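You operate a simulated robot arm through the tools that you are given. There is no shell and no other tool. Be economical: measure what you need, move in short steps, check, and stop when the job is done.

You are at the controls of a simulated robot arm. One attempt, no reset.

Task
Fit the green ink pad in the press and ink the press.
Fine: the blue ink pad goes on the bench; the new one ends under the press.
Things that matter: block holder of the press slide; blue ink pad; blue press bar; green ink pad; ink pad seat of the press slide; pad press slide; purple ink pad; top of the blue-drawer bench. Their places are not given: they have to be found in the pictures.

It is judged by the outcome, as a careful person would: the job done as asked, and still so three seconds after it is handed in. It fails if anything else is knocked over, pushed out of place, dropped, spilled or broken.

Robot
A 7-joint arm with a two-finger parallel gripper, fixed in place. Base frame: the origin is at the foot of the arm, x ahead of it, y to its left, z up; the work surface is at about z = 0.82. Units: m, rad, N and s.
With the tool pointing down near the work surface it reaches from about 0.3 to 0.7 m from the base axis. Its first joint turns from -1.152 to 1.152 rad. Payload 1.57 kg.
The tool frame sits at the grasp point between the pads (the TCP): z along the fingers, y along the line on which they close. The tips reach 0.03 m beyond it. Largest opening 0.11 m; finger width 0.024, thickness 0.012; the body of the gripper, 0.048 by 0.112 m, starts 0.078 m behind the TCP.
Orientation is told as [roll, pitch, yaw] about the base's x, y, z axes, in that order, counted from this pose: with the fingers straight down and closing along the base's y, the tool's x points along the base's -x, its y along +y and its z along -z.

Tools
- The arm moves only by the tool move_arm. Its argument "deltas" is a list of rows, each a list of 3 entries, a list of its own where there are three numbers: the turn, a rotation vector about the tool's x, y, z in rad, then the shift along the tool's x, y, z in m, then the opening, from 0 (shut) to 1 (fully open). In form: [[[rx, ry, rz], [tx, ty, tz], grip], ...]. A call has 1 to 8 rows; each row shifts and turns the commanded pose from where the row before left it, along the tool's axes as they then stand. Rows are played at 5 a second. More than 0.05 m and 0.15 rad between two rows, or a gripper value outside its range, and nothing of the call is played. A pose out of reach is approached as far as the arm can. The call stops where the force on the tool passes 40 N (or 10 N more than at its start, if that is more) or the arm is blocked; 0.2 s more then pass. The fingers move at their own pace (about 0.108 m/s each) and stop on an object; they squeeze with about 41 N. The grip force told is the motor's: it shows also when the fingers shut on nothing. Time passes only in rows, and 0.2 s behind the last, so rows that do not move let the fingers close. It gives the time, the measured TCP pose, the force on the tool (base axes), the opening and the grip force at its end, in the units of the frame above (readings bear some noise), with the torque about the TCP (base axes, N m) and any sound that the robot's microphone picked up.
- Cameras (640 x 400 px; columns grow to the right, rows downward): "scene" is fixed at [0.1617, -0.3904, 1.4]; the picture's right is [0.81, -0.59, 0.00], its down [-0.36, -0.49, -0.79] and it looks along [0.47, 0.64, -0.61] (base axes); focal length 284 px, centre (320, 200). "wrist" rides on the gripper at [0.07, 0.016, -0.141] in the tool frame; the picture's right is [-0.23, 0.97, 0.00], its down [-0.86, -0.20, -0.48] and it looks along [-0.47, -0.11, 0.88] (tool axes); focal length 222 px, centre (320, 200).
- camera(camera): a new picture of that camera. It takes no simulated time.
- locate(camera, pixels): there is no depth. For up to 12 entries [column, row, z] of the newest picture of that camera ("zoom" is the newest enlarged one), the place [x, y] in the base frame at which the ray of that pixel passes the height z, good to about 0.002 m. It takes no simulated time.
- inspect(camera, box): a new picture of the part [left, top, right, bottom] of that camera's present view, enlarged. It takes no simulated time.
- sign_off(): hands the job in; it is judged then, once.

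Keep the steps short. Do not move on a guess: measure, check each grasp and each placing, and mend mistakes. In all there are 80 turns and 46 pictures (those below and enlarged ones count). Leave the gripper open and the arm clear of the work at the hand-in unless told otherwise, and finish with a single line.

The tools are called as a command line: name --argument value ..., lists and objects as JSON in quotes. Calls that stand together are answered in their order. move_arm: Moves the arm, as the interface text tells. Its arguments: {"type":"object","properties":{"deltas":{"type":"array","items":{"type":"array"}}},"required":["deltas"]} The other tools are called the same way: camera (camera) takes a picture; locate (camera, pixels) gives the place at which the rays of pixels pass given heights; inspect (camera, box) takes an enlarged picture of a part of a camera's view; sign_off () hands the job in.

At the start:

```text
time: 0.0
tool_pos: [0.3896, -0.0813, 1.2232]
tool_rot: [0.0, 0.0, 0.0]
wrist_force: [0.3, -0.3, 0.9]
moment: [-0.01, 0.0, 0.0]
width: 0.1095
grasp_force: 0.0
```

scene: 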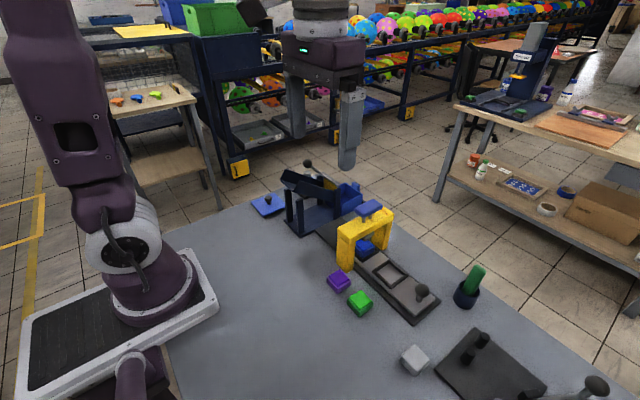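
wrist: 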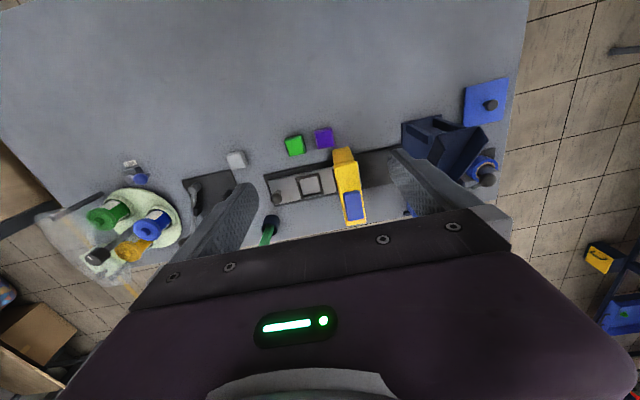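

I see a yellow arch with a blue bar on a dark slide near (365,235), and purple and green pads at (338,281) and (360,303). I'll enlarge that area in both cameras.

inspect --camera "scene" --box '[240, 150, 500, 340]'

inspect --camera "wrist" --box '[220, 70, 530, 260]'

```text
2.11 times, centred on (370, 245) of scene
```

zoom: 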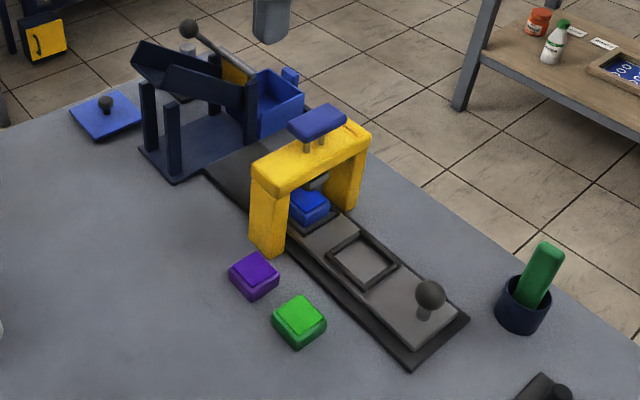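

```text
2.06 times, centred on (375, 165) of wrist
```

zoom: 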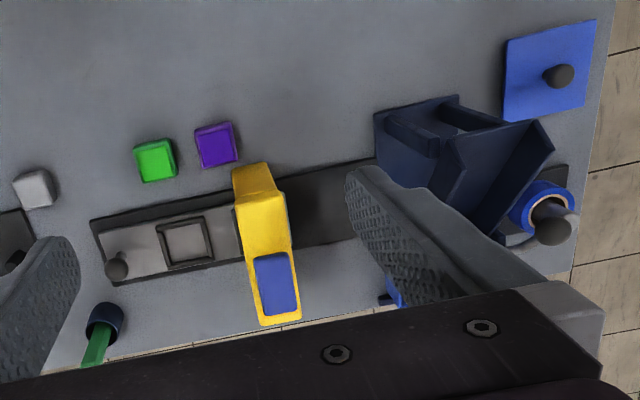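

I'll measure the main points from both views. Comparing them gives heights.

locate --camera "zoom" --pixels '[[155, 160, 0.84], [216, 144, 0.84], [185, 243, 0.84], [116, 266, 0.87], [90, 221, 0.83], [108, 286, 0.83], [277, 284, 0.98], [252, 172, 0.95], [278, 318, 0.95], [372, 158, 0.83], [235, 205, 0.84], [104, 315, 0.86]]'

locate --camera "scene" --pixels '[[360.5, 299.5, 0.84], [339, 278, 0.84], [390, 273, 0.84], [422, 289, 0.87], [412.7, 324, 0.83], [440, 301, 0.83], [368.6, 207, 0.98], [344, 237, 0.95], [386, 211, 0.95], [346.3, 268, 0.82], [365, 246, 0.85], [315, 232, 0.83]]'

```text
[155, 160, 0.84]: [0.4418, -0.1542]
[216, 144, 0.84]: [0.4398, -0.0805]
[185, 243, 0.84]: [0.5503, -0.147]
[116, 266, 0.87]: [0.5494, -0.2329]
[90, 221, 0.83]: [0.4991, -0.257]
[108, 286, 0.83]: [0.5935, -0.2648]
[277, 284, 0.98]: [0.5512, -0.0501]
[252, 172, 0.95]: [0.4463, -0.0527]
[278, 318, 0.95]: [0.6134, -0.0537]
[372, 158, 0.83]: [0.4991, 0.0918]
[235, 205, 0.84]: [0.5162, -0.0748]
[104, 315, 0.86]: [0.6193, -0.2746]
```

```text
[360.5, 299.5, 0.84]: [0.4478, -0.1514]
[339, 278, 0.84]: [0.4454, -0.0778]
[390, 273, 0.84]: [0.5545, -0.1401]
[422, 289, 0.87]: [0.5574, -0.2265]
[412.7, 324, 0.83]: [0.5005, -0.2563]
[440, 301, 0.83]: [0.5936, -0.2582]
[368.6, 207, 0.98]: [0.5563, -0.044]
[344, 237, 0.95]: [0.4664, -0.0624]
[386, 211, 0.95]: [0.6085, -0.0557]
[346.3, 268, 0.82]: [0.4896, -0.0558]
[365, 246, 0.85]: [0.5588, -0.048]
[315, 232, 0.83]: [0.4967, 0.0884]
```

Both views agree. The slide runs along y at x≈0.553, the arch is at y≈-0.05, the block holder at y≈-0.143 and the knob at y≈-0.23. Next I'll move the hand left to look down on the pad seat and the far end of the plate.

move_arm --deltas '[[[0, 0, 0], [0, 0.04, 0.01], 1], [[0, 0, 0], [0, 0.04, 0.01], 1], [[0, 0, 0], [0, 0.04, 0.01], 1], [[0, 0, 0], [0, 0, 0.0], 1]]'

inspect --camera "wrist" --box '[200, 70, 440, 230]'

inspect --camera "scene" --box '[310, 190, 440, 290]'

```text
time: 1.0
tool_pos: [0.3879, 0.0426, 1.1937]
tool_rot: [0.001, 0.001, -0.002]
wrist_force: [0.8, 0.1, 1.2]
moment: [-0.02, 0.03, -0.01]
width: 0.1102
grasp_force: 0.1
```

```text
2.50 times, centred on (320, 150) of wrist
```

zoom: 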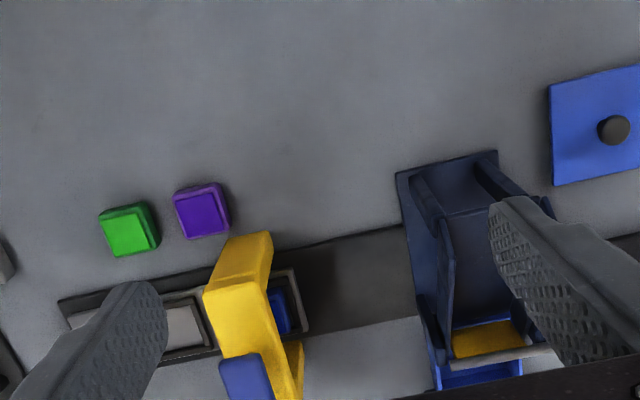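

```text
4.00 times, centred on (375, 240) of scene
```

zoom: 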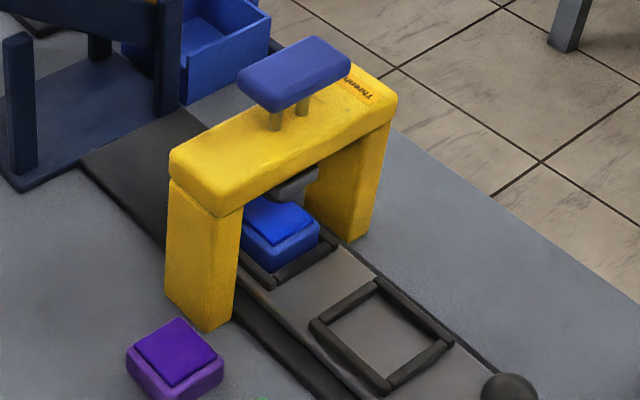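

The plate continues empty on the far side of the arch, up to y≈0.09. So the slide should be pushed toward +y, which brings the pad seat out on that side. I'll turn the hand 90° so the fingers close along x, then go above the knob.

move_arm --deltas '[[[0, 0, -0.15], [0, 0, 0], 1], [[0, 0, -0.15], [0, 0, 0], 1], [[0, 0, -0.15], [0, 0, 0], 1], [[0, 0, -0.15], [0, 0, 0], 1], [[0, 0, -0.15], [0, 0, 0], 1], [[0, 0, -0.15], [0, 0, 0], 1], [[0, 0, -0.15], [0, 0, 0], 1], [[0, 0, -0.15], [0, 0, 0], 1]]'

move_arm --deltas '[[[0, 0, -0.1236], [0, 0, 0], 1], [[0, 0, -0.1236], [0, 0, 0], 1], [[0, 0, -0.1236], [0, 0, 0], 1], [[0, 0, 0], [0.04, -0.025, 0], 1], [[0, 0, 0], [0.04, -0.025, 0], 1], [[0, 0, 0], [0.04, -0.025, 0], 1], [[0, 0, 0], [0.04, -0.025, 0], 1], [[0, 0, 0], [0.04, -0.025, 0], 1]]'

move_arm --deltas '[[[0, 0, 0], [0.04, -0.02, 0.02], 1], [[0, 0, 0], [0.034, -0.02, 0.03], 1], [[0, 0, 0], [0, 0, 0.04], 1], [[0, 0, 0], [0, 0, 0.04], 1], [[0, 0, 0], [0, 0, 0], 1]]'

camera --camera "wrist"

camera --camera "scene"

```text
time: 2.8
tool_pos: [0.3898, 0.0395, 1.1928]
tool_rot: [0.0, 0.0, 1.202]
wrist_force: [-0.5, 0.5, -0.8]
moment: [0.05, 0.0, 0.01]
width: 0.1101
grasp_force: 0.0
```

```text
time: 4.6
tool_pos: [0.5106, -0.1614, 1.1918]
tool_rot: [-0.001, -0.001, 1.57]
wrist_force: [-0.1, 0.0, 0.3]
moment: [0.01, -0.01, -0.02]
width: 0.1101
grasp_force: 0.0
```

```text
time: 5.8
tool_pos: [0.5541, -0.2364, 1.0622]
tool_rot: [0.0, 0.0, 1.57]
wrist_force: [0.5, 0.1, -0.3]
moment: [-0.02, 0.0, 0.02]
width: 0.11
grasp_force: 0.0
```

```text
39 pictures are left
```

wrist: 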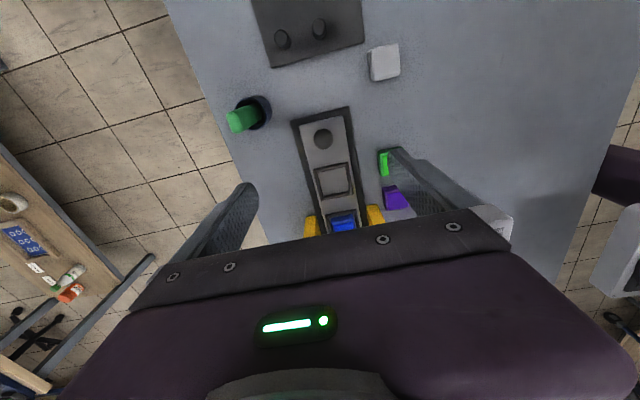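

```text
38 pictures are left
```

scene: 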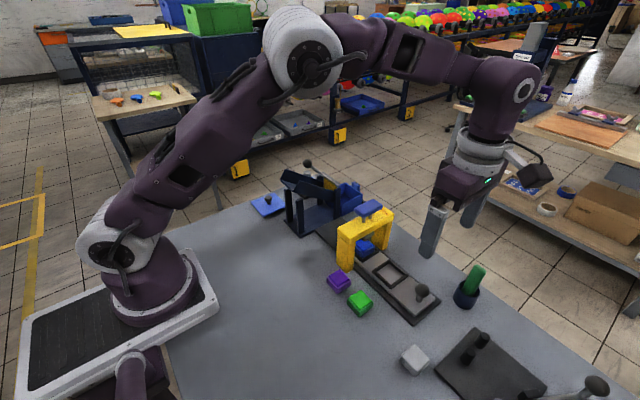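

The green-handled pot stands near the knob, so I'll measure the knob and pot here before going down.

locate --camera "wrist" --pixels '[[323, 138, 0.875], [323, 138, 0.86], [270, 110, 0.86], [230, 120, 0.92], [245, 118, 0.86], [334, 180, 0.84], [343, 222, 0.85], [315, 152, 0.835], [338, 150, 0.835]]'

inspect --camera "scene" --box '[380, 250, 500, 330]'

locate --camera "zoom" --pixels '[[320, 200, 0.87]]'

```text
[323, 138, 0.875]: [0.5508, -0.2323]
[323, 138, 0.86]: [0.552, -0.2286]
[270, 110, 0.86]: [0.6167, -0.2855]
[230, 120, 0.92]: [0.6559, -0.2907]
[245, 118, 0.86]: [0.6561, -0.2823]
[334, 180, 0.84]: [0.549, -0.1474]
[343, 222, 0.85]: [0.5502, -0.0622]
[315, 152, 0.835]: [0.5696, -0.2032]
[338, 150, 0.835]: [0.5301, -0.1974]
```

```text
5.00 times, centred on (440, 290) of scene
```

zoom: 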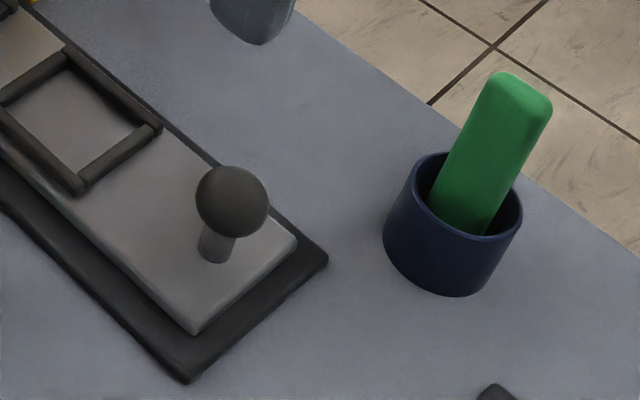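

```text
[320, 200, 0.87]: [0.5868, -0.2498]
```

The knob is at about (0.552, -0.230, 0.868), and the pot at x>0.615 is clear of a half-open grip. I'll come down over the knob with about 0.06 m opening.

move_arm --deltas '[[[0, 0, 0], [-0.006, 0.002, 0.03], 0.55], [[0, 0, 0], [0, 0, 0.04], 0.55], [[0, 0, 0], [0, 0, 0.04], 0.55], [[0, 0, 0], [0, 0, 0.04], 0.55], [[0, 0, 0], [0, 0, 0.034], 0.55], [[0, 0, 0], [0, 0, 0], 0.55]]'

inspect --camera "scene" --box '[360, 220, 500, 330]'

```text
time: 7.2
tool_pos: [0.5536, -0.2321, 0.8787]
tool_rot: [0.0, 0.001, 1.572]
wrist_force: [0.0, 0.0, -0.4]
moment: [0.0, -0.02, -0.01]
width: 0.0605
grasp_force: 0.1
```

```text
3.64 times, centred on (430, 275) of scene
```

zoom: 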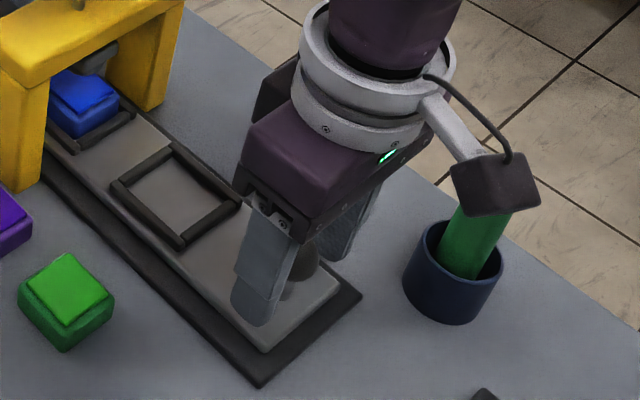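

The knob sits between the fingers. I'll close on it.

move_arm --deltas '[[[0, 0, 0], [0, 0, 0], 0.0], [[0, 0, 0], [0, 0, 0], 0.0], [[0, 0, 0], [0, 0, 0], 0.0]]'

```text
time: 8.0
tool_pos: [0.5506, -0.2316, 0.8785]
tool_rot: [0.009, -0.002, 1.57]
wrist_force: [-32.3, 3.6, 2.2]
moment: [-0.11, -0.02, -0.01]
width: 0.029
grasp_force: 39.2
```

I have the knob, 29 mm across, with about 32 N of side load in x. I'll ease over 3 mm to centre on it.

move_arm --deltas '[[[0, 0, 0], [0, 0.002, 0], 0.0], [[0, 0, 0], [0, 0.0015, 0], 0.0], [[0, 0, 0], [0, 0, 0], 0.0]]'

```text
time: 8.8
tool_pos: [0.5499, -0.2299, 0.8783]
tool_rot: [-0.003, 0.0, 1.57]
wrist_force: [0.4, -1.0, -11.6]
moment: [-0.05, -0.12, -0.05]
width: 0.0293
grasp_force: 38.7
```

The load is gone. Now I'll push gently toward +y in 1 cm steps and watch the force.

move_arm --deltas '[[[0, 0, 0], [-0.01, 0, 0], 0.0], [[0, 0, 0], [-0.01, 0, 0], 0.0], [[0, 0, 0], [-0.01, 0, 0], 0.0], [[0, 0, 0], [0, 0, 0], 0.0]]'

```text
time: 9.8
tool_pos: [0.5494, -0.1975, 0.8782]
tool_rot: [-0.001, 0.001, 1.57]
wrist_force: [13.9, -0.2, -32.2]
moment: [-0.06, 0.02, -0.02]
width: 0.0294
grasp_force: 39.0
```

The slide moves freely. Some vertical load has built up (-32 N), so I'll relieve it by lowering 2 mm, then continue.

move_arm --deltas '[[[0, 0, 0], [0, -0.001, 0.002], 0.0], [[0, 0, 0], [0, 0, 0.0], 0.0]]'

camera --camera "scene"

```text
time: 10.4
tool_pos: [0.5495, -0.1986, 0.88]
tool_rot: [-0.002, 0.002, 1.568]
wrist_force: [1.2, 0.9, 10.7]
moment: [0.67, 0.15, -0.02]
width: 0.0292
grasp_force: 38.6
```

```text
35 pictures are left
```

scene: 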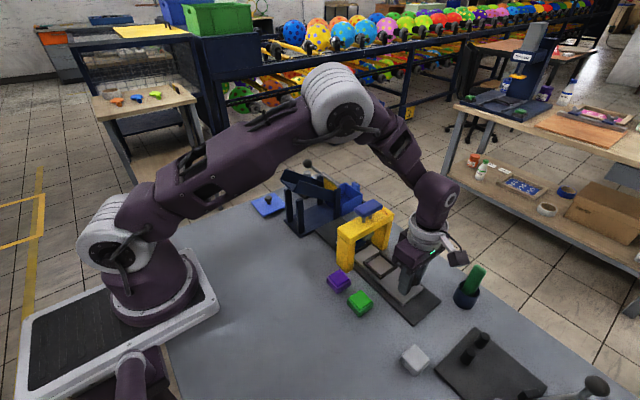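

The slide has moved about 3 cm. I'll continue.

move_arm --deltas '[[[0, 0, 0], [-0.01, 0, 0], 0.0], [[0, 0, 0], [-0.01, 0, 0], 0.0], [[0, 0, 0], [-0.01, 0, 0], 0.0], [[0, 0, 0], [-0.01, 0, 0], 0.0], [[0, 0, 0], [0, 0, 0], 0.0]]'

```text
time: 11.6
tool_pos: [0.549, -0.1582, 0.8771]
tool_rot: [-0.004, 0.001, 1.571]
wrist_force: [1.0, -1.1, 31.3]
moment: [-0.01, 0.04, -0.03]
width: 0.0292
grasp_force: 39.1
```

move_arm --deltas '[[[0, 0, 0], [0, 0, -0.0015], 0.0], [[0, 0, 0], [-0.008, 0, 0], 0.0], [[0, 0, 0], [-0.008, 0, 0], 0.0], [[0, 0, 0], [-0.006, 0, 0], 0.0], [[0, 0, 0], [0, 0, 0], 0.0]]'

inspect --camera "scene" --box '[270, 160, 460, 300]'

```text
time: 12.8
tool_pos: [0.5502, -0.1359, 0.8776]
tool_rot: [0.002, -0.001, 1.569]
wrist_force: [12.1, -1.2, -31.1]
moment: [-0.03, 0.06, -0.01]
width: 0.0291
grasp_force: 38.8
```

```text
2.86 times, centred on (365, 230) of scene
```

zoom: 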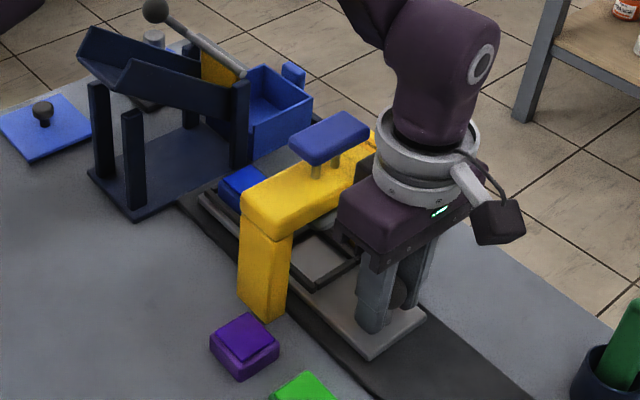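

Travel is about 9.5 cm and the blue pad is now clear behind the arch. I'll let go of the knob, rise, and look at the pad.

move_arm --deltas '[[[0, 0, 0], [0, 0, 0.001], 0.55], [[0, 0, 0], [0, 0, 0], 0.55], [[0, 0, 0], [0, 0, -0.03], 0.55], [[0, 0, 0], [0, 0, -0.04], 0.55], [[0, 0, 0], [0, 0, -0.04], 0.55], [[0, 0, 0], [0, 0, -0.04], 0.55], [[0, 0, 0], [0.0, 0, -0.04], 0.55], [[0, 0, 0], [0, 0, -0.03], 1]]'

```text
time: 14.6
tool_pos: [0.5508, -0.1387, 1.0974]
tool_rot: [0.0, 0.0, 1.57]
wrist_force: [0.9, 0.0, 0.1]
moment: [0.03, -0.02, -0.01]
width: 0.11
grasp_force: 0.0
```

I'll turn the hand back to yaw 0 so that the camera and body stay clear of the arch and bar. Then I'll view the pad from the front.

move_arm --deltas '[[[0, 0, 0.15], [0, 0, -0.02], 1], [[0, 0, 0.15], [0, 0, -0.02], 1], [[0, 0, 0.15], [0, 0, -0.02], 1], [[0, 0, 0.15], [0, 0, 0], 1], [[0, 0, 0.15], [0, 0, 0], 1], [[0, 0, 0.15], [0, 0, 0], 1], [[0, 0, 0.15], [0, 0, 0], 1], [[0, 0, 0.15], [0, 0, 0], 1]]'

move_arm --deltas '[[[0, 0, 0.1236], [0, 0, 0], 1], [[0, 0, 0.1236], [0, 0, 0], 1], [[0, 0, 0.1236], [0, 0, 0], 1], [[0, 0, 0], [0.03, 0.037, 0], 1], [[0, 0, 0], [0.03, 0.037, 0], 1], [[0, 0, 0], [0.03, 0.037, 0], 1], [[0, 0, 0], [0.03, 0.037, 0], 1], [[0, 0, 0], [0.03, 0.036, 0], 1]]'

inspect --camera "wrist" --box '[200, 60, 460, 230]'

inspect --camera "scene" --box '[240, 150, 440, 290]'

```text
time: 16.4
tool_pos: [0.5492, -0.1379, 1.1578]
tool_rot: [0.001, -0.001, 0.368]
wrist_force: [-0.3, -0.4, -0.4]
moment: [0.0, 0.02, 0.0]
width: 0.1101
grasp_force: 0.0
```

```text
time: 18.2
tool_pos: [0.3992, 0.0463, 1.1556]
tool_rot: [0.0, 0.0, 0.0]
wrist_force: [-0.5, 1.1, 0.0]
moment: [0.0, 0.0, 0.0]
width: 0.1101
grasp_force: 0.1
```

```text
2.35 times, centred on (330, 145) of wrist
```

zoom: 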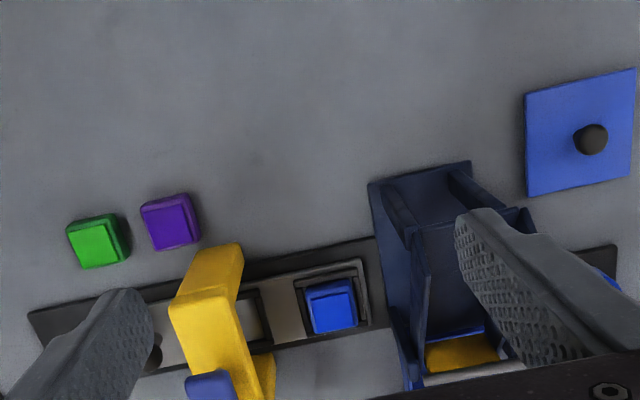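

```text
2.86 times, centred on (340, 220) of scene
```

zoom: 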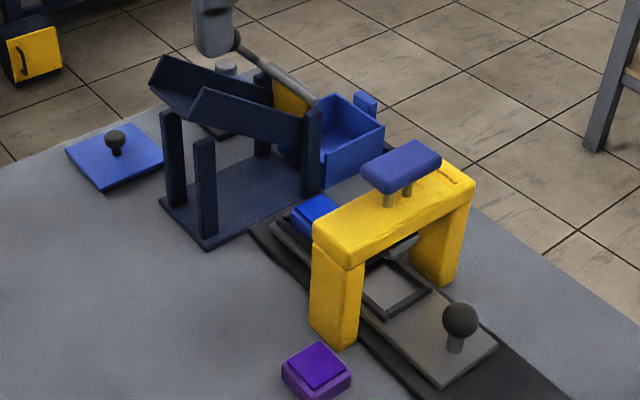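

locate --camera "wrist" --pixels '[[335.5, 190.5, 0.86], [335.5, 190.5, 0.87], [323.6, 182.4, 0.865], [343.6, 179, 0.865], [346.2, 199.5, 0.865], [327.9, 202.4, 0.865], [368.3, 157.8, 0.9], [368.3, 157.8, 0.95], [374.7, 213, 0.95], [374.7, 213, 0.9], [318.5, 179, 0.84], [352.1, 198.2, 0.84]]'

locate --camera "scene" --pixels '[[334.8, 198, 0.9], [334.8, 198, 0.95], [297, 180.5, 0.9], [297, 180.5, 0.95], [333.5, 219, 0.825], [328, 219.5, 0.86], [328, 219.5, 0.87], [345.4, 232, 0.95], [307, 179.6, 1.0]]'

inspect --camera "wrist" --box '[290, 130, 410, 220]'

```text
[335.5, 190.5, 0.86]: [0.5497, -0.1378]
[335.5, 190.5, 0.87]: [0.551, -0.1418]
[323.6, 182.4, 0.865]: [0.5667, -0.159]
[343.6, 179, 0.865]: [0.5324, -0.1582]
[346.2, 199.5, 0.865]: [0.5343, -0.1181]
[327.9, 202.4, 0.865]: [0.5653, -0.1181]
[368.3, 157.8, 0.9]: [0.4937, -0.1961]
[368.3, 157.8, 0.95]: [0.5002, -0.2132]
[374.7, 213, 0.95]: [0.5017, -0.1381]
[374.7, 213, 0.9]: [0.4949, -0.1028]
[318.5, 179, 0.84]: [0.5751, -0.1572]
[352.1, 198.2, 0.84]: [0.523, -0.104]
```

```text
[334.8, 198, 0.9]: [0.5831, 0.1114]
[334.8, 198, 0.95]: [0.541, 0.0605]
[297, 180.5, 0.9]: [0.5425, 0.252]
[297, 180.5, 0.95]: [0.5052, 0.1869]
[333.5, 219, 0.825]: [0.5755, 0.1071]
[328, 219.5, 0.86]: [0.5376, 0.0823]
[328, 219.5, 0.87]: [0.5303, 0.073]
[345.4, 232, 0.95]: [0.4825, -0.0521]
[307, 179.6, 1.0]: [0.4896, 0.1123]
```

```text
4.44 times, centred on (350, 175) of wrist
```

zoom: 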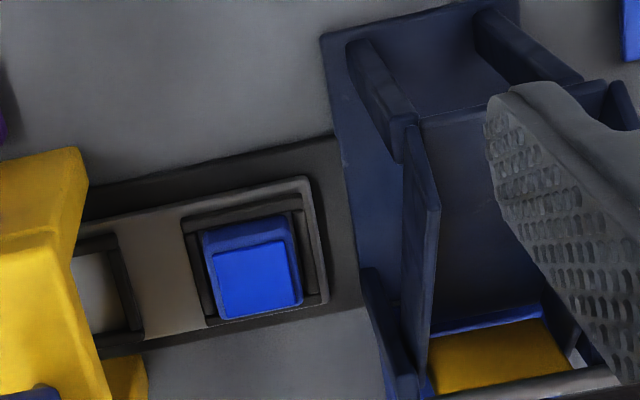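

locate --camera "zoom" --pixels '[[257, 280, 0.86], [257, 280, 0.87], [203, 234, 0.855], [287, 217, 0.855], [302, 303, 0.855], [218, 320, 0.855], [183, 218, 0.84], [328, 303, 0.84], [345, 165, 0.825], [437, 205, 0.94], [405, 130, 0.9], [425, 385, 0.92]]'

inspect --camera "scene" --box '[320, 260, 380, 320]'

```text
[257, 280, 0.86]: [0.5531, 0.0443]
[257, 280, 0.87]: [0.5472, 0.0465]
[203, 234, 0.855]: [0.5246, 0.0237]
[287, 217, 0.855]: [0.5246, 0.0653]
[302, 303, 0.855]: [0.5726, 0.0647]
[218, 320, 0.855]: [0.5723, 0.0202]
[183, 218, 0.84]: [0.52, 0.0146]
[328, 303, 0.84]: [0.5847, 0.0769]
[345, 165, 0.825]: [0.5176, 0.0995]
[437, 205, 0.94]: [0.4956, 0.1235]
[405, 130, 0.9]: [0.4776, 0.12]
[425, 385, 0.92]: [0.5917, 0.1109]
```

```text
6.67 times, centred on (350, 290) of scene
```

zoom: 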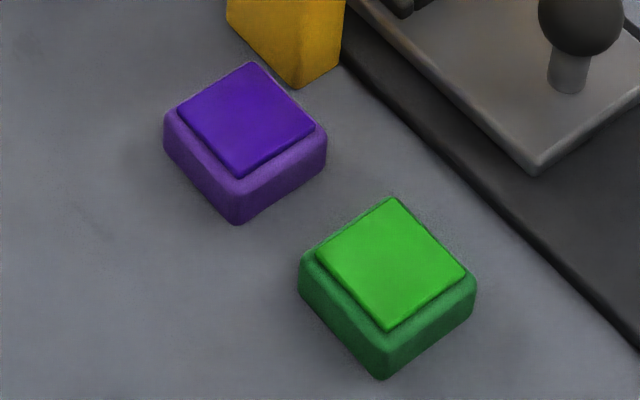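

The blue pad is centred near (0.552, 0.045), about 43 mm square. With yaw 0 the body spans y from -0.011 to 0.101, which fits between the arch and the chute wall. I'll move above it and descend part way.

move_arm --deltas '[[[0, 0, 0], [-0.04, 0, 0.02], 0.62], [[0, 0, 0], [-0.04, 0, 0.02], 0.62], [[0, 0, 0], [-0.04, 0, 0.02], 0.62], [[0, 0, 0], [-0.0325, -0.001, 0.02], 0.62], [[0, 0, 0], [0, 0, 0.04], 0.62], [[0, 0, 0], [0, 0, 0.04], 0.62], [[0, 0, 0], [0, 0, 0.04], 0.62], [[0, 0, 0], [0, 0, 0.045], 0.62]]'

inspect --camera "scene" --box '[280, 150, 420, 250]'

camera --camera "wrist"

```text
time: 20.0
tool_pos: [0.5474, 0.0471, 0.9152]
tool_rot: [0.0, -0.001, 0.001]
wrist_force: [0.7, 0.5, 0.2]
moment: [0.01, 0.03, 0.01]
width: 0.0681
grasp_force: 0.0
```

```text
4.00 times, centred on (350, 200) of scene
```

zoom: 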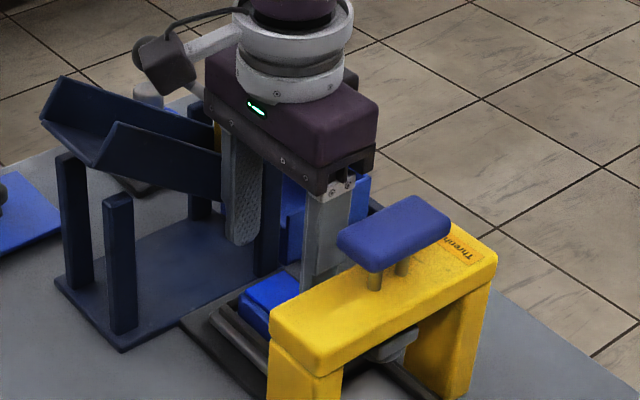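

```text
28 pictures are left
```

wrist: 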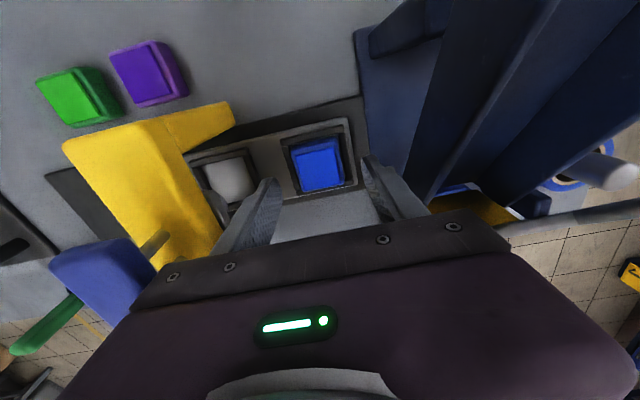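

locate --camera "wrist" --pixels '[[319, 163, 0.862], [298, 170, 0.858], [344, 163, 0.858], [292, 150, 0.855], [335, 140, 0.855], [302, 192, 0.86], [344, 185, 0.86], [282, 145, 0.842], [349, 120, 0.842], [357, 187, 0.842]]'

```text
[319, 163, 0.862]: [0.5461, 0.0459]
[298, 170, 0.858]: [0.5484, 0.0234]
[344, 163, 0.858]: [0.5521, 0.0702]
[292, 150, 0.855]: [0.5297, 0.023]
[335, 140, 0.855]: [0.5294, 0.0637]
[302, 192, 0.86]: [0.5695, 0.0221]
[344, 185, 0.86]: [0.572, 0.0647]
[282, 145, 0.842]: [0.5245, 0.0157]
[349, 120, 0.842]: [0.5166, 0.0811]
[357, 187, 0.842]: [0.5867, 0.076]
```

The pad centre is about (0.550, 0.045). I'll shift by (+3, -2) mm and descend slowly to TCP z≈0.878, which keeps the tips above the rim.

move_arm --deltas '[[[0, 0, 0], [-0.0025, -0.002, 0.012], 0.62], [[0, 0, 0], [0, 0, 0.012], 0.62], [[0, 0, 0], [0, 0, 0.013], 0.62], [[0, 0, 0], [0, 0, 0], 0.62]]'

inspect --camera "wrist" --box '[230, 80, 430, 230]'

```text
time: 21.0
tool_pos: [0.5518, 0.0447, 0.8767]
tool_rot: [0.0, 0.0, 0.0]
wrist_force: [-0.1, 0.2, 0.6]
moment: [-0.02, 0.02, -0.02]
width: 0.0681
grasp_force: 0.0
```

```text
2.67 times, centred on (330, 155) of wrist
```

zoom: 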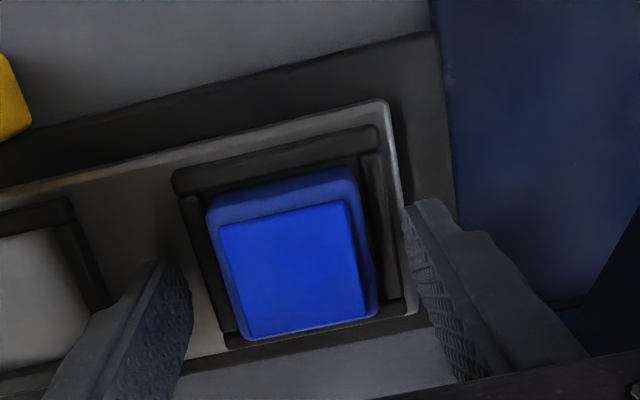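

locate --camera "zoom" --pixels '[[165, 270, 0.847], [425, 205, 0.847], [293, 270, 0.862], [215, 215, 0.855], [358, 180, 0.855], [375, 310, 0.855], [240, 338, 0.855]]'

```text
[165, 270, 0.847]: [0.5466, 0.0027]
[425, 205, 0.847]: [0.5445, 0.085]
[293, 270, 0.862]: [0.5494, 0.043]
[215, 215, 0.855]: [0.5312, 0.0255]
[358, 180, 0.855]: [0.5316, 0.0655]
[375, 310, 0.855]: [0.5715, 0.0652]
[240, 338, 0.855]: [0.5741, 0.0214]
```

Well aligned. Closing.

move_arm --deltas '[[[0, 0, 0], [0, 0, 0], 0.3], [[0, 0, 0], [0, 0, 0], 0.0], [[0, 0, 0], [0, 0, 0], 0.0]]'

```text
time: 21.8
tool_pos: [0.5525, 0.0436, 0.8771]
tool_rot: [0.0, 0.001, 0.001]
wrist_force: [0.5, 2.3, -5.0]
moment: [0.19, -0.49, -0.03]
width: 0.0619
grasp_force: 45.1
```

The fingers closed at 62 mm, so they are on the seat rim and not the pad. The rim is higher than I thought. I'll open and lift 7 mm, then try again.

move_arm --deltas '[[[0, 0, 0], [0, 0, 0], 0.65], [[0, 0, 0], [0, 0, 0], 0.65], [[0, 0, 0], [0.002, 0, -0.007], 0.65], [[0, 0, 0], [0, 0, 0], 0.5], [[0, 0, 0], [0, 0, 0], 0.5], [[0, 0, 0], [0, 0, 0], 0.5]]'

inspect --camera "wrist" --box '[230, 80, 430, 230]'

```text
time: 23.2
tool_pos: [0.5518, 0.0444, 0.8826]
tool_rot: [0.001, 0.002, -0.001]
wrist_force: [0.2, 0.1, 0.4]
moment: [0.01, -0.02, 0.0]
width: 0.0551
grasp_force: 0.0
```

```text
2.67 times, centred on (330, 155) of wrist
```

zoom: 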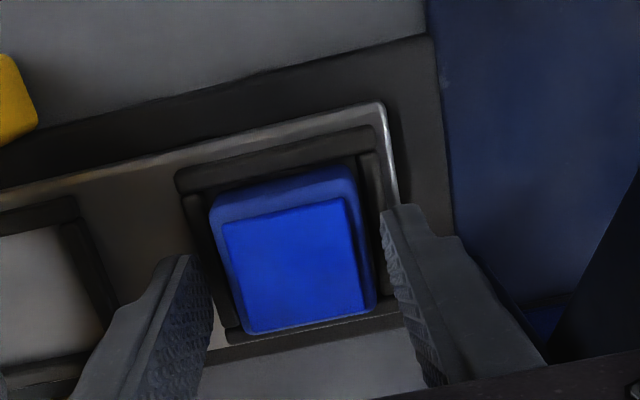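

The opening is 55 mm, so the fingers are past and above the rim. Closing on the pad.

move_arm --deltas '[[[0, 0, 0], [0, 0, 0], 0.2], [[0, 0, 0], [0, 0, 0], 0.2], [[0, 0, 0], [0, 0, 0], 0.2]]'

```text
time: 24.0
tool_pos: [0.5516, 0.0449, 0.8828]
tool_rot: [0.001, 0.001, -0.001]
wrist_force: [0.1, 0.8, 0.3]
moment: [0.03, -0.03, -0.02]
width: 0.043
grasp_force: 41.2
```

43 mm, which is the pad. I'll lift slowly and look.

move_arm --deltas '[[[0, 0, 0], [0, 0, -0.01], 0.1], [[0, 0, 0], [0, 0, -0.015], 0.1], [[0, 0, 0], [0, 0, -0.03], 0.1], [[0, 0, 0], [0, 0, -0.04], 0.1], [[0, 0, 0], [0, 0, -0.04], 0.1], [[0, 0, 0], [0, 0, 0], 0.1]]'

inspect --camera "scene" --box '[260, 100, 460, 240]'

```text
time: 25.4
tool_pos: [0.5497, 0.046, 1.0174]
tool_rot: [-0.001, -0.001, -0.001]
wrist_force: [-0.1, 0.7, -0.1]
moment: [-0.02, -0.04, -0.02]
width: 0.011
grasp_force: 0.1
```

```text
2.86 times, centred on (360, 170) of scene
```

zoom: 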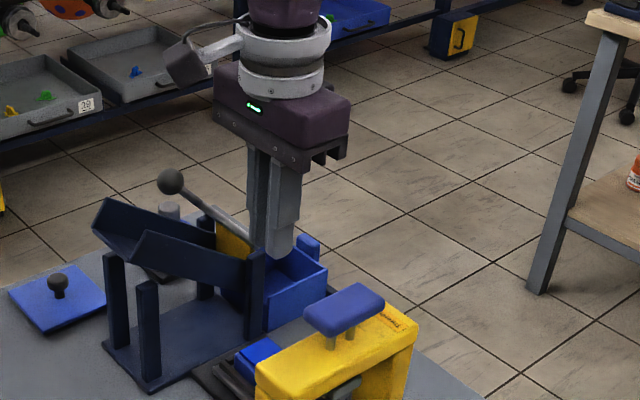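

The pad slipped out. I only had its rounded top edge. I'll check how it sits now.

inspect --camera "wrist" --box '[230, 80, 410, 210]'

```text
3.08 times, centred on (320, 145) of wrist
```

zoom: 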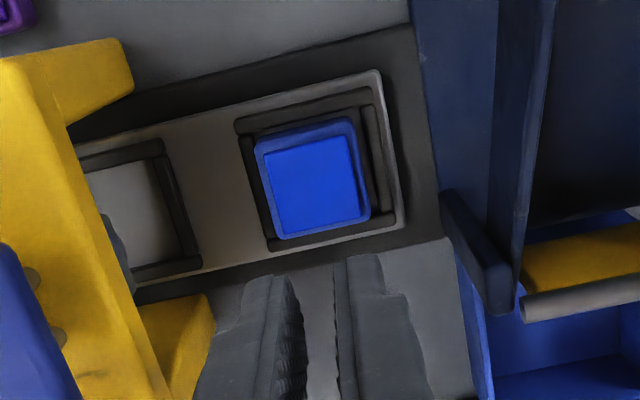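

locate --camera "zoom" --pixels '[[256, 143, 0.855], [352, 120, 0.855], [370, 215, 0.855], [280, 240, 0.855], [236, 120, 0.848], [370, 88, 0.848], [403, 222, 0.848], [270, 252, 0.848]]'

```text
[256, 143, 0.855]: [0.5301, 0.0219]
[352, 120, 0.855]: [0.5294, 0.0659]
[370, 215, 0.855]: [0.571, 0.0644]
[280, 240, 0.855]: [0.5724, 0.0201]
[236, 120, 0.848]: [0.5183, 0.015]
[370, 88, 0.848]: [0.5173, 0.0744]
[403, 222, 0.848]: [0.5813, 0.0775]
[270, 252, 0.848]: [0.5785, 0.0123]
```

The pad is still seated, centred near (0.5505, 0.044). I'll go back down at 55 mm opening, then feel for the rim in 1.5 mm steps.

move_arm --deltas '[[[0, 0, 0], [-0.001, -0.0015, 0.03], 0.5], [[0, 0, 0], [0, 0, 0.04], 0.5], [[0, 0, 0], [0, 0, 0.04], 0.5], [[0, 0, 0], [0, 0, 0.022], 0.5], [[0, 0, 0], [0, 0, 0], 0.5], [[0, 0, 0], [0, 0, 0.0015], 0.5], [[0, 0, 0], [0, 0, 0], 0.5]]'

move_arm --deltas '[[[0, 0, 0], [0, 0, 0.001], 0.5], [[0, 0, 0], [0, 0, 0], 0.5]]'

move_arm --deltas '[[[0, 0, 0], [0, 0, 0.001], 0.5], [[0, 0, 0], [0, 0, 0], 0.5]]'

```text
time: 27.0
tool_pos: [0.5544, 0.044, 0.8839]
tool_rot: [-0.001, 0.0, 0.001]
wrist_force: [0.0, -0.4, -0.3]
moment: [0.04, -0.02, 0.01]
width: 0.055
grasp_force: 0.0
```

```text
time: 27.6
tool_pos: [0.5535, 0.0439, 0.8829]
tool_rot: [0.0, -0.001, 0.002]
wrist_force: [0.7, 0.9, -0.6]
moment: [-0.03, -0.01, 0.0]
width: 0.055
grasp_force: 0.1
```

```text
time: 28.2
tool_pos: [0.5534, 0.0428, 0.8815]
tool_rot: [0.0, -0.001, 0.0]
wrist_force: [0.5, 0.2, -0.5]
moment: [0.04, 0.02, 0.01]
width: 0.055
grasp_force: 0.1
```

move_arm --deltas '[[[0, 0, 0], [0.002, 0, 0.001], 0.5], [[0, 0, 0], [0, 0, 0], 0.5]]'

move_arm --deltas '[[[0, 0, 0], [0, 0, 0.001], 0.5], [[0, 0, 0], [0, 0, 0], 0.5]]'

move_arm --deltas '[[[0, 0, 0], [0, 0, 0.001], 0.5], [[0, 0, 0], [0, 0, 0], 0.5]]'

```text
time: 28.8
tool_pos: [0.5517, 0.0434, 0.8806]
tool_rot: [0.0, -0.001, 0.001]
wrist_force: [0.0, -0.2, 0.7]
moment: [0.01, -0.01, -0.02]
width: 0.0549
grasp_force: 0.1
```

```text
time: 29.4
tool_pos: [0.5523, 0.043, 0.879]
tool_rot: [0.002, 0.0, 0.0]
wrist_force: [-0.2, -0.5, 0.8]
moment: [0.02, -0.01, 0.0]
width: 0.0549
grasp_force: 0.0
```

```text
time: 30.0
tool_pos: [0.5527, 0.0427, 0.8792]
tool_rot: [0.001, 0.001, 0.0]
wrist_force: [-0.7, 0.8, -0.2]
moment: [0.0, 0.01, 0.0]
width: 0.055
grasp_force: 0.1
```

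move_arm --deltas '[[[0, 0, 0], [0, 0, 0.001], 0.5], [[0, 0, 0], [0, 0, 0], 0.5]]'

move_arm --deltas '[[[0, 0, 0], [0, 0, 0.001], 0.5], [[0, 0, 0], [0, 0, 0], 0.5]]'

```text
time: 30.6
tool_pos: [0.5514, 0.0421, 0.8777]
tool_rot: [0.001, 0.001, -0.001]
wrist_force: [-6.2, -0.9, 16.9]
moment: [0.05, 0.24, 0.02]
width: 0.0551
grasp_force: 0.2
```

```text
time: 31.3
tool_pos: [0.552, 0.0427, 0.8787]
tool_rot: [-0.001, -0.002, -0.001]
wrist_force: [-4.7, 0.1, 9.1]
moment: [-0.14, 0.21, -0.11]
width: 0.055
grasp_force: 0.1
stopped in row 2: the force on the tool passed its limit at 41 N (the readings are from after the stop); the commanded pose is now the measured one
```

The rim is touched at TCP z≈0.878. I'll back off 1 mm and close there, about 4 mm lower than before.

move_arm --deltas '[[[0, 0, 0], [0.001, 0.001, -0.001], 0.5], [[0, 0, 0], [0, 0, 0], 0.2], [[0, 0, 0], [0, 0, 0], 0.0], [[0, 0, 0], [0, 0, 0], 0.0]]'

move_arm --deltas '[[[0, 0, 0], [0, 0, -0.005], 0.0], [[0, 0, 0], [0, 0, -0.005], 0.0], [[0, 0, 0], [0, 0, -0.005], 0.0], [[0, 0, 0], [0, 0, 0], 0.0]]'

```text
time: 32.3
tool_pos: [0.5507, 0.0444, 0.8793]
tool_rot: [-0.001, -0.002, 0.0]
wrist_force: [0.0, 0.4, -0.6]
moment: [0.03, 0.02, -0.03]
width: 0.0428
grasp_force: 41.0
```

```text
time: 33.3
tool_pos: [0.5521, 0.0432, 0.8934]
tool_rot: [0.0, -0.001, -0.001]
wrist_force: [-0.1, 0.4, -0.5]
moment: [-0.02, -0.02, -0.06]
width: 0.0431
grasp_force: 40.9
```

The width stays at 43 mm after a 15 mm lift. Continuing up gently.

move_arm --deltas '[[[0, 0, 0], [0, 0, -0.01], 0.0], [[0, 0, 0], [0, 0, -0.02], 0.0], [[0, 0, 0], [0, 0, -0.03], 0.0], [[0, 0, 0], [0, 0, -0.03], 0.0], [[0, 0, 0], [0, 0, -0.02], 0.0], [[0, 0, 0], [0, 0, 0], 0.0]]'

inspect --camera "wrist" --box '[200, 60, 440, 220]'

```text
time: 34.7
tool_pos: [0.5522, 0.0443, 1.0061]
tool_rot: [0.001, -0.001, 0.001]
wrist_force: [0.4, -0.3, -1.5]
moment: [0.0, 0.0, 0.03]
width: 0.043
grasp_force: 40.6
```

```text
2.50 times, centred on (320, 140) of wrist
```

zoom: 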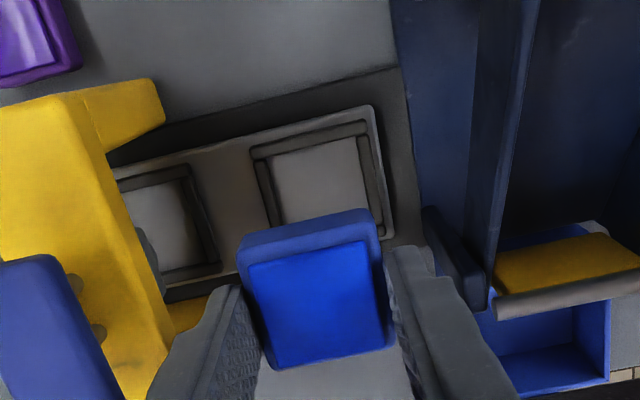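

The blue pad is held and the seat is empty. I'll carry it to free bench space near (0.40, 0.01).

move_arm --deltas '[[[0, 0, 0], [0.038, -0.0085, 0], 0.0], [[0, 0, 0], [0.038, -0.0085, 0], 0.0], [[0, 0, 0], [0.038, -0.0085, 0], 0.0], [[0, 0, 0], [0.038, -0.0085, 0.02], 0.0], [[0, 0, 0], [0, 0, 0.03], 0.0], [[0, 0, 0], [0, 0, 0.03], 0.0], [[0, 0, 0], [0, 0, 0.03], 0.0], [[0, 0, 0], [0, 0, 0.0], 0.0]]'

inspect --camera "scene" --box '[220, 170, 420, 320]'

```text
time: 36.5
tool_pos: [0.3989, 0.0101, 0.894]
tool_rot: [-0.001, 0.0, 0.0]
wrist_force: [0.0, 0.9, -1.5]
moment: [-0.01, 0.0, -0.02]
width: 0.0427
grasp_force: 41.1
```

```text
2.67 times, centred on (320, 245) of scene
```

zoom: 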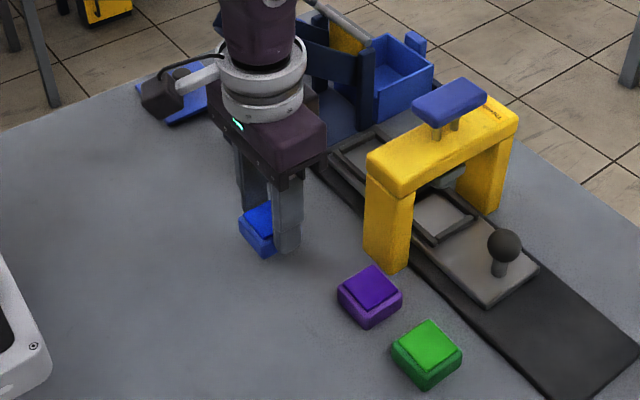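

Now I'll lower in small steps until the pad rests on the bench.

move_arm --deltas '[[[0, 0, 0], [0, 0, 0.01], 0.0], [[0, 0, 0], [0, 0, 0.01], 0.0], [[0, 0, 0], [0, 0, 0.004], 0.0], [[0, 0, 0], [0, 0, 0.003], 0.0], [[0, 0, 0], [0, 0, 0.0], 0.0]]'

```text
time: 37.7
tool_pos: [0.4012, 0.0106, 0.8661]
tool_rot: [-0.001, -0.002, 0.0]
wrist_force: [-1.1, -0.7, -0.7]
moment: [0.02, -0.01, -0.01]
width: 0.0428
grasp_force: 41.3
```

move_arm --deltas '[[[0, 0, 0], [0, 0, 0.0015], 0.0], [[0, 0, 0], [0, 0, 0], 0.0]]'

move_arm --deltas '[[[0, 0, 0], [0, 0, 0.0015], 0.0], [[0, 0, 0], [0, 0, 0], 0.0]]'

move_arm --deltas '[[[0, 0, 0], [0, 0, 0.0015], 0.0], [[0, 0, 0], [0, 0, 0], 0.0]]'

```text
time: 38.3
tool_pos: [0.4, 0.0096, 0.8654]
tool_rot: [0.0, -0.002, -0.001]
wrist_force: [-0.7, 0.2, -0.8]
moment: [0.01, -0.03, -0.02]
width: 0.0426
grasp_force: 41.0
```

```text
time: 38.9
tool_pos: [0.3997, 0.0104, 0.8631]
tool_rot: [0.001, -0.001, 0.0]
wrist_force: [0.1, -0.6, -0.5]
moment: [-0.02, 0.0, 0.0]
width: 0.0429
grasp_force: 40.8
```

```text
time: 39.5
tool_pos: [0.4003, 0.0099, 0.862]
tool_rot: [0.001, -0.002, -0.001]
wrist_force: [-0.5, -0.8, 0.3]
moment: [0.01, -0.01, -0.05]
width: 0.0429
grasp_force: 40.8
```

move_arm --deltas '[[[0, 0, 0], [0, 0, 0.001], 0.0], [[0, 0, 0], [0, 0, 0], 0.0]]'

move_arm --deltas '[[[0, 0, 0], [0, 0, 0.001], 0.0], [[0, 0, 0], [0, 0, 0], 0.0]]'

inspect --camera "scene" --box '[285, 230, 345, 270]'

```text
time: 40.1
tool_pos: [0.3994, 0.0104, 0.8611]
tool_rot: [0.0, -0.002, 0.0]
wrist_force: [-0.4, 0.2, -0.1]
moment: [0.0, -0.03, 0.0]
width: 0.0428
grasp_force: 41.4
```

```text
time: 40.7
tool_pos: [0.3989, 0.011, 0.8611]
tool_rot: [-0.001, -0.003, 0.0]
wrist_force: [-0.6, 0.7, 0.0]
moment: [0.04, 0.0, 0.01]
width: 0.043
grasp_force: 40.9
```

```text
10.00 times, centred on (315, 250) of scene
```

zoom: 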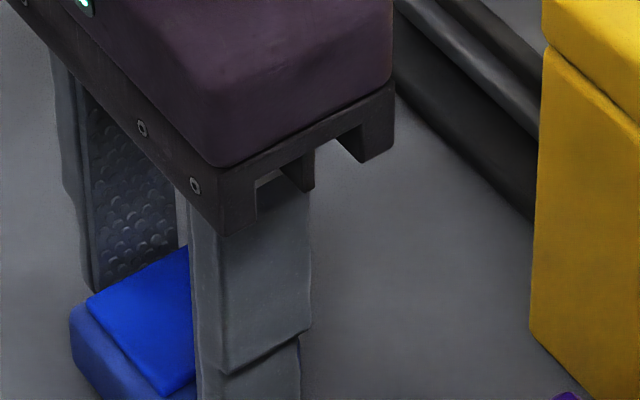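

move_arm --deltas '[[[0, 0, 0], [0, 0, 0.0015], 0.0], [[0, 0, 0], [0, 0, 0], 0.0]]'

move_arm --deltas '[[[0, 0, 0], [0, 0, 0.0015], 0.0], [[0, 0, 0], [0, 0, 0], 0.0]]'

move_arm --deltas '[[[0, 0, 0], [0, 0, 0.001], 0.0], [[0, 0, 0], [0, 0, 0], 0.0]]'

```text
time: 41.3
tool_pos: [0.3979, 0.0114, 0.8577]
tool_rot: [0.0, -0.002, 0.0]
wrist_force: [0.9, 0.4, -1.4]
moment: [0.03, -0.01, 0.01]
width: 0.0429
grasp_force: 41.1
```

```text
time: 41.9
tool_pos: [0.3993, 0.0114, 0.8583]
tool_rot: [0.0, -0.004, -0.001]
wrist_force: [-2.0, -4.0, 36.5]
moment: [-0.14, 0.18, 0.01]
width: 0.0429
grasp_force: 41.2
```

```text
time: 42.5
tool_pos: [0.4001, 0.0108, 0.8568]
tool_rot: [0.001, -0.003, 0.001]
wrist_force: [1.2, -3.5, 36.9]
moment: [-0.11, -0.04, 0.04]
width: 0.0427
grasp_force: 41.2
```

The bench is felt at TCP z≈0.858, so the pad's bottom is about 38 mm below the TCP. I'll ease up 1.5 mm, release and rise.

move_arm --deltas '[[[0, 0, 0], [0, 0, -0.0025], 0.0], [[0, 0, 0], [0, 0, 0], 0.6], [[0, 0, 0], [0, 0, 0], 0.6], [[0, 0, 0], [0, 0, -0.02], 0.6], [[0, 0, 0], [0, 0, -0.04], 0.6], [[0, 0, 0], [0, 0, -0.04], 0.6], [[0, 0, 0], [0, -0.04, -0.02], 0.6], [[0, 0, 0], [0, -0.04, 0], 0.6]]'

move_arm --deltas '[[[0, 0, 0], [0, -0.04, 0], 0.6], [[0, 0, 0], [-0.02, -0.04, 0], 0.6], [[0, 0, 0], [-0.02, -0.002, 0], 0.6], [[0, 0, 0], [0, 0, 0], 0.6]]'

camera --camera "wrist"

inspect --camera "scene" --box '[250, 190, 450, 340]'

```text
time: 44.3
tool_pos: [0.3999, -0.0691, 0.9747]
tool_rot: [0.001, 0.001, 0.0]
wrist_force: [0.2, 0.2, -0.3]
moment: [0.04, -0.02, -0.02]
width: 0.0659
grasp_force: 0.1
```

```text
time: 45.3
tool_pos: [0.4412, -0.1494, 0.9798]
tool_rot: [0.0, 0.001, 0.0]
wrist_force: [0.0, 0.2, 0.1]
moment: [0.02, -0.02, -0.03]
width: 0.0659
grasp_force: 0.1
```

```text
20 pictures are left
```

wrist: 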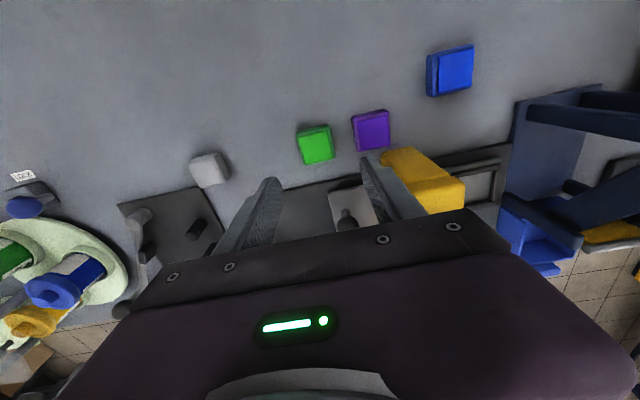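

```text
2.67 times, centred on (350, 265) of scene
```

zoom: 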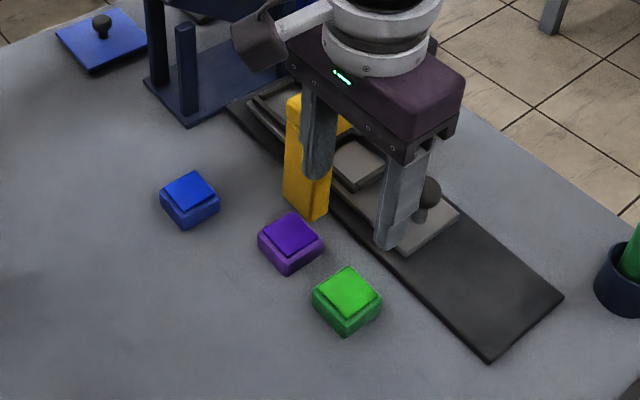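

The blue pad is flat on the bench. I'll measure the green pad's corners and its turn, and the purple pad's edge next to it.

inspect --camera "wrist" --box '[280, 100, 400, 175]'

```text
5.33 times, centred on (340, 138) of wrist
```

zoom: 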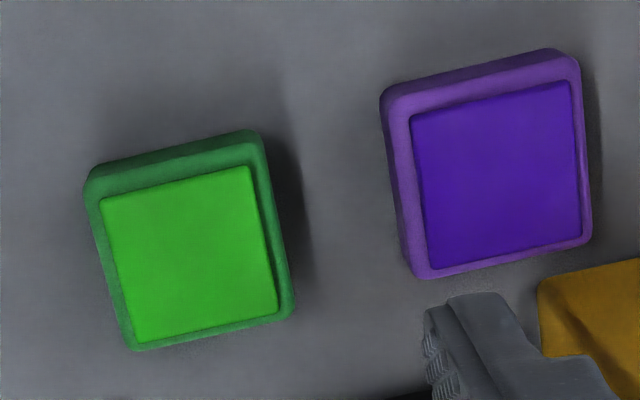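

locate --camera "zoom" --pixels '[[100, 200, 0.844], [248, 166, 0.844], [279, 308, 0.844], [138, 343, 0.844], [128, 350, 0.838], [295, 315, 0.838], [383, 95, 0.835], [412, 277, 0.838], [412, 117, 0.844], [428, 268, 0.844], [568, 82, 0.844]]'

```text
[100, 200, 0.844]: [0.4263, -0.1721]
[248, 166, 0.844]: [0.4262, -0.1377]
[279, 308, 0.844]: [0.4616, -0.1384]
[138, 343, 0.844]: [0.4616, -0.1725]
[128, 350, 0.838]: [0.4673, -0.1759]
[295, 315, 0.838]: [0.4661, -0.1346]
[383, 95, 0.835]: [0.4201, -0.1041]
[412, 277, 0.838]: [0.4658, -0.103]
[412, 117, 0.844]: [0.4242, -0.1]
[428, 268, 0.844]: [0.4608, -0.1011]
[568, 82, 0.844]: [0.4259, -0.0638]
```

The green pad is square to the axes at (0.444, -0.155), and the purple edge is 30 mm away. I'll descend at 55 mm opening, stop short, and check.

move_arm --deltas '[[[0, 0, 0], [-0.003, -0.0055, 0.01], 0.5], [[0, 0, 0], [0, 0, 0.04], 0.5], [[0, 0, 0], [0, 0, 0.03], 0.5], [[0, 0, 0], [0, 0, 0.02], 0.5], [[0, 0, 0], [0, 0, 0.015], 0.5], [[0, 0, 0], [0, 0, 0], 0.5], [[0, 0, 0], [0, 0, 0], 0.5]]'

inspect --camera "scene" --box '[310, 250, 410, 320]'

```text
time: 46.9
tool_pos: [0.4422, -0.1556, 0.8644]
tool_rot: [-0.001, -0.001, 0.0]
wrist_force: [0.4, -0.2, 0.1]
moment: [0.01, -0.02, 0.01]
width: 0.0552
grasp_force: 0.1
```

```text
5.71 times, centred on (360, 285) of scene
```

zoom: 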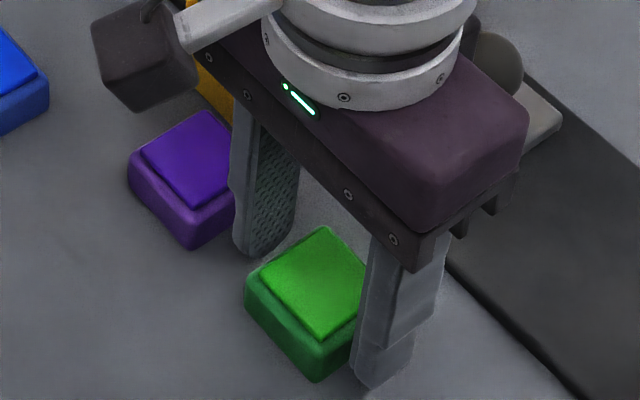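

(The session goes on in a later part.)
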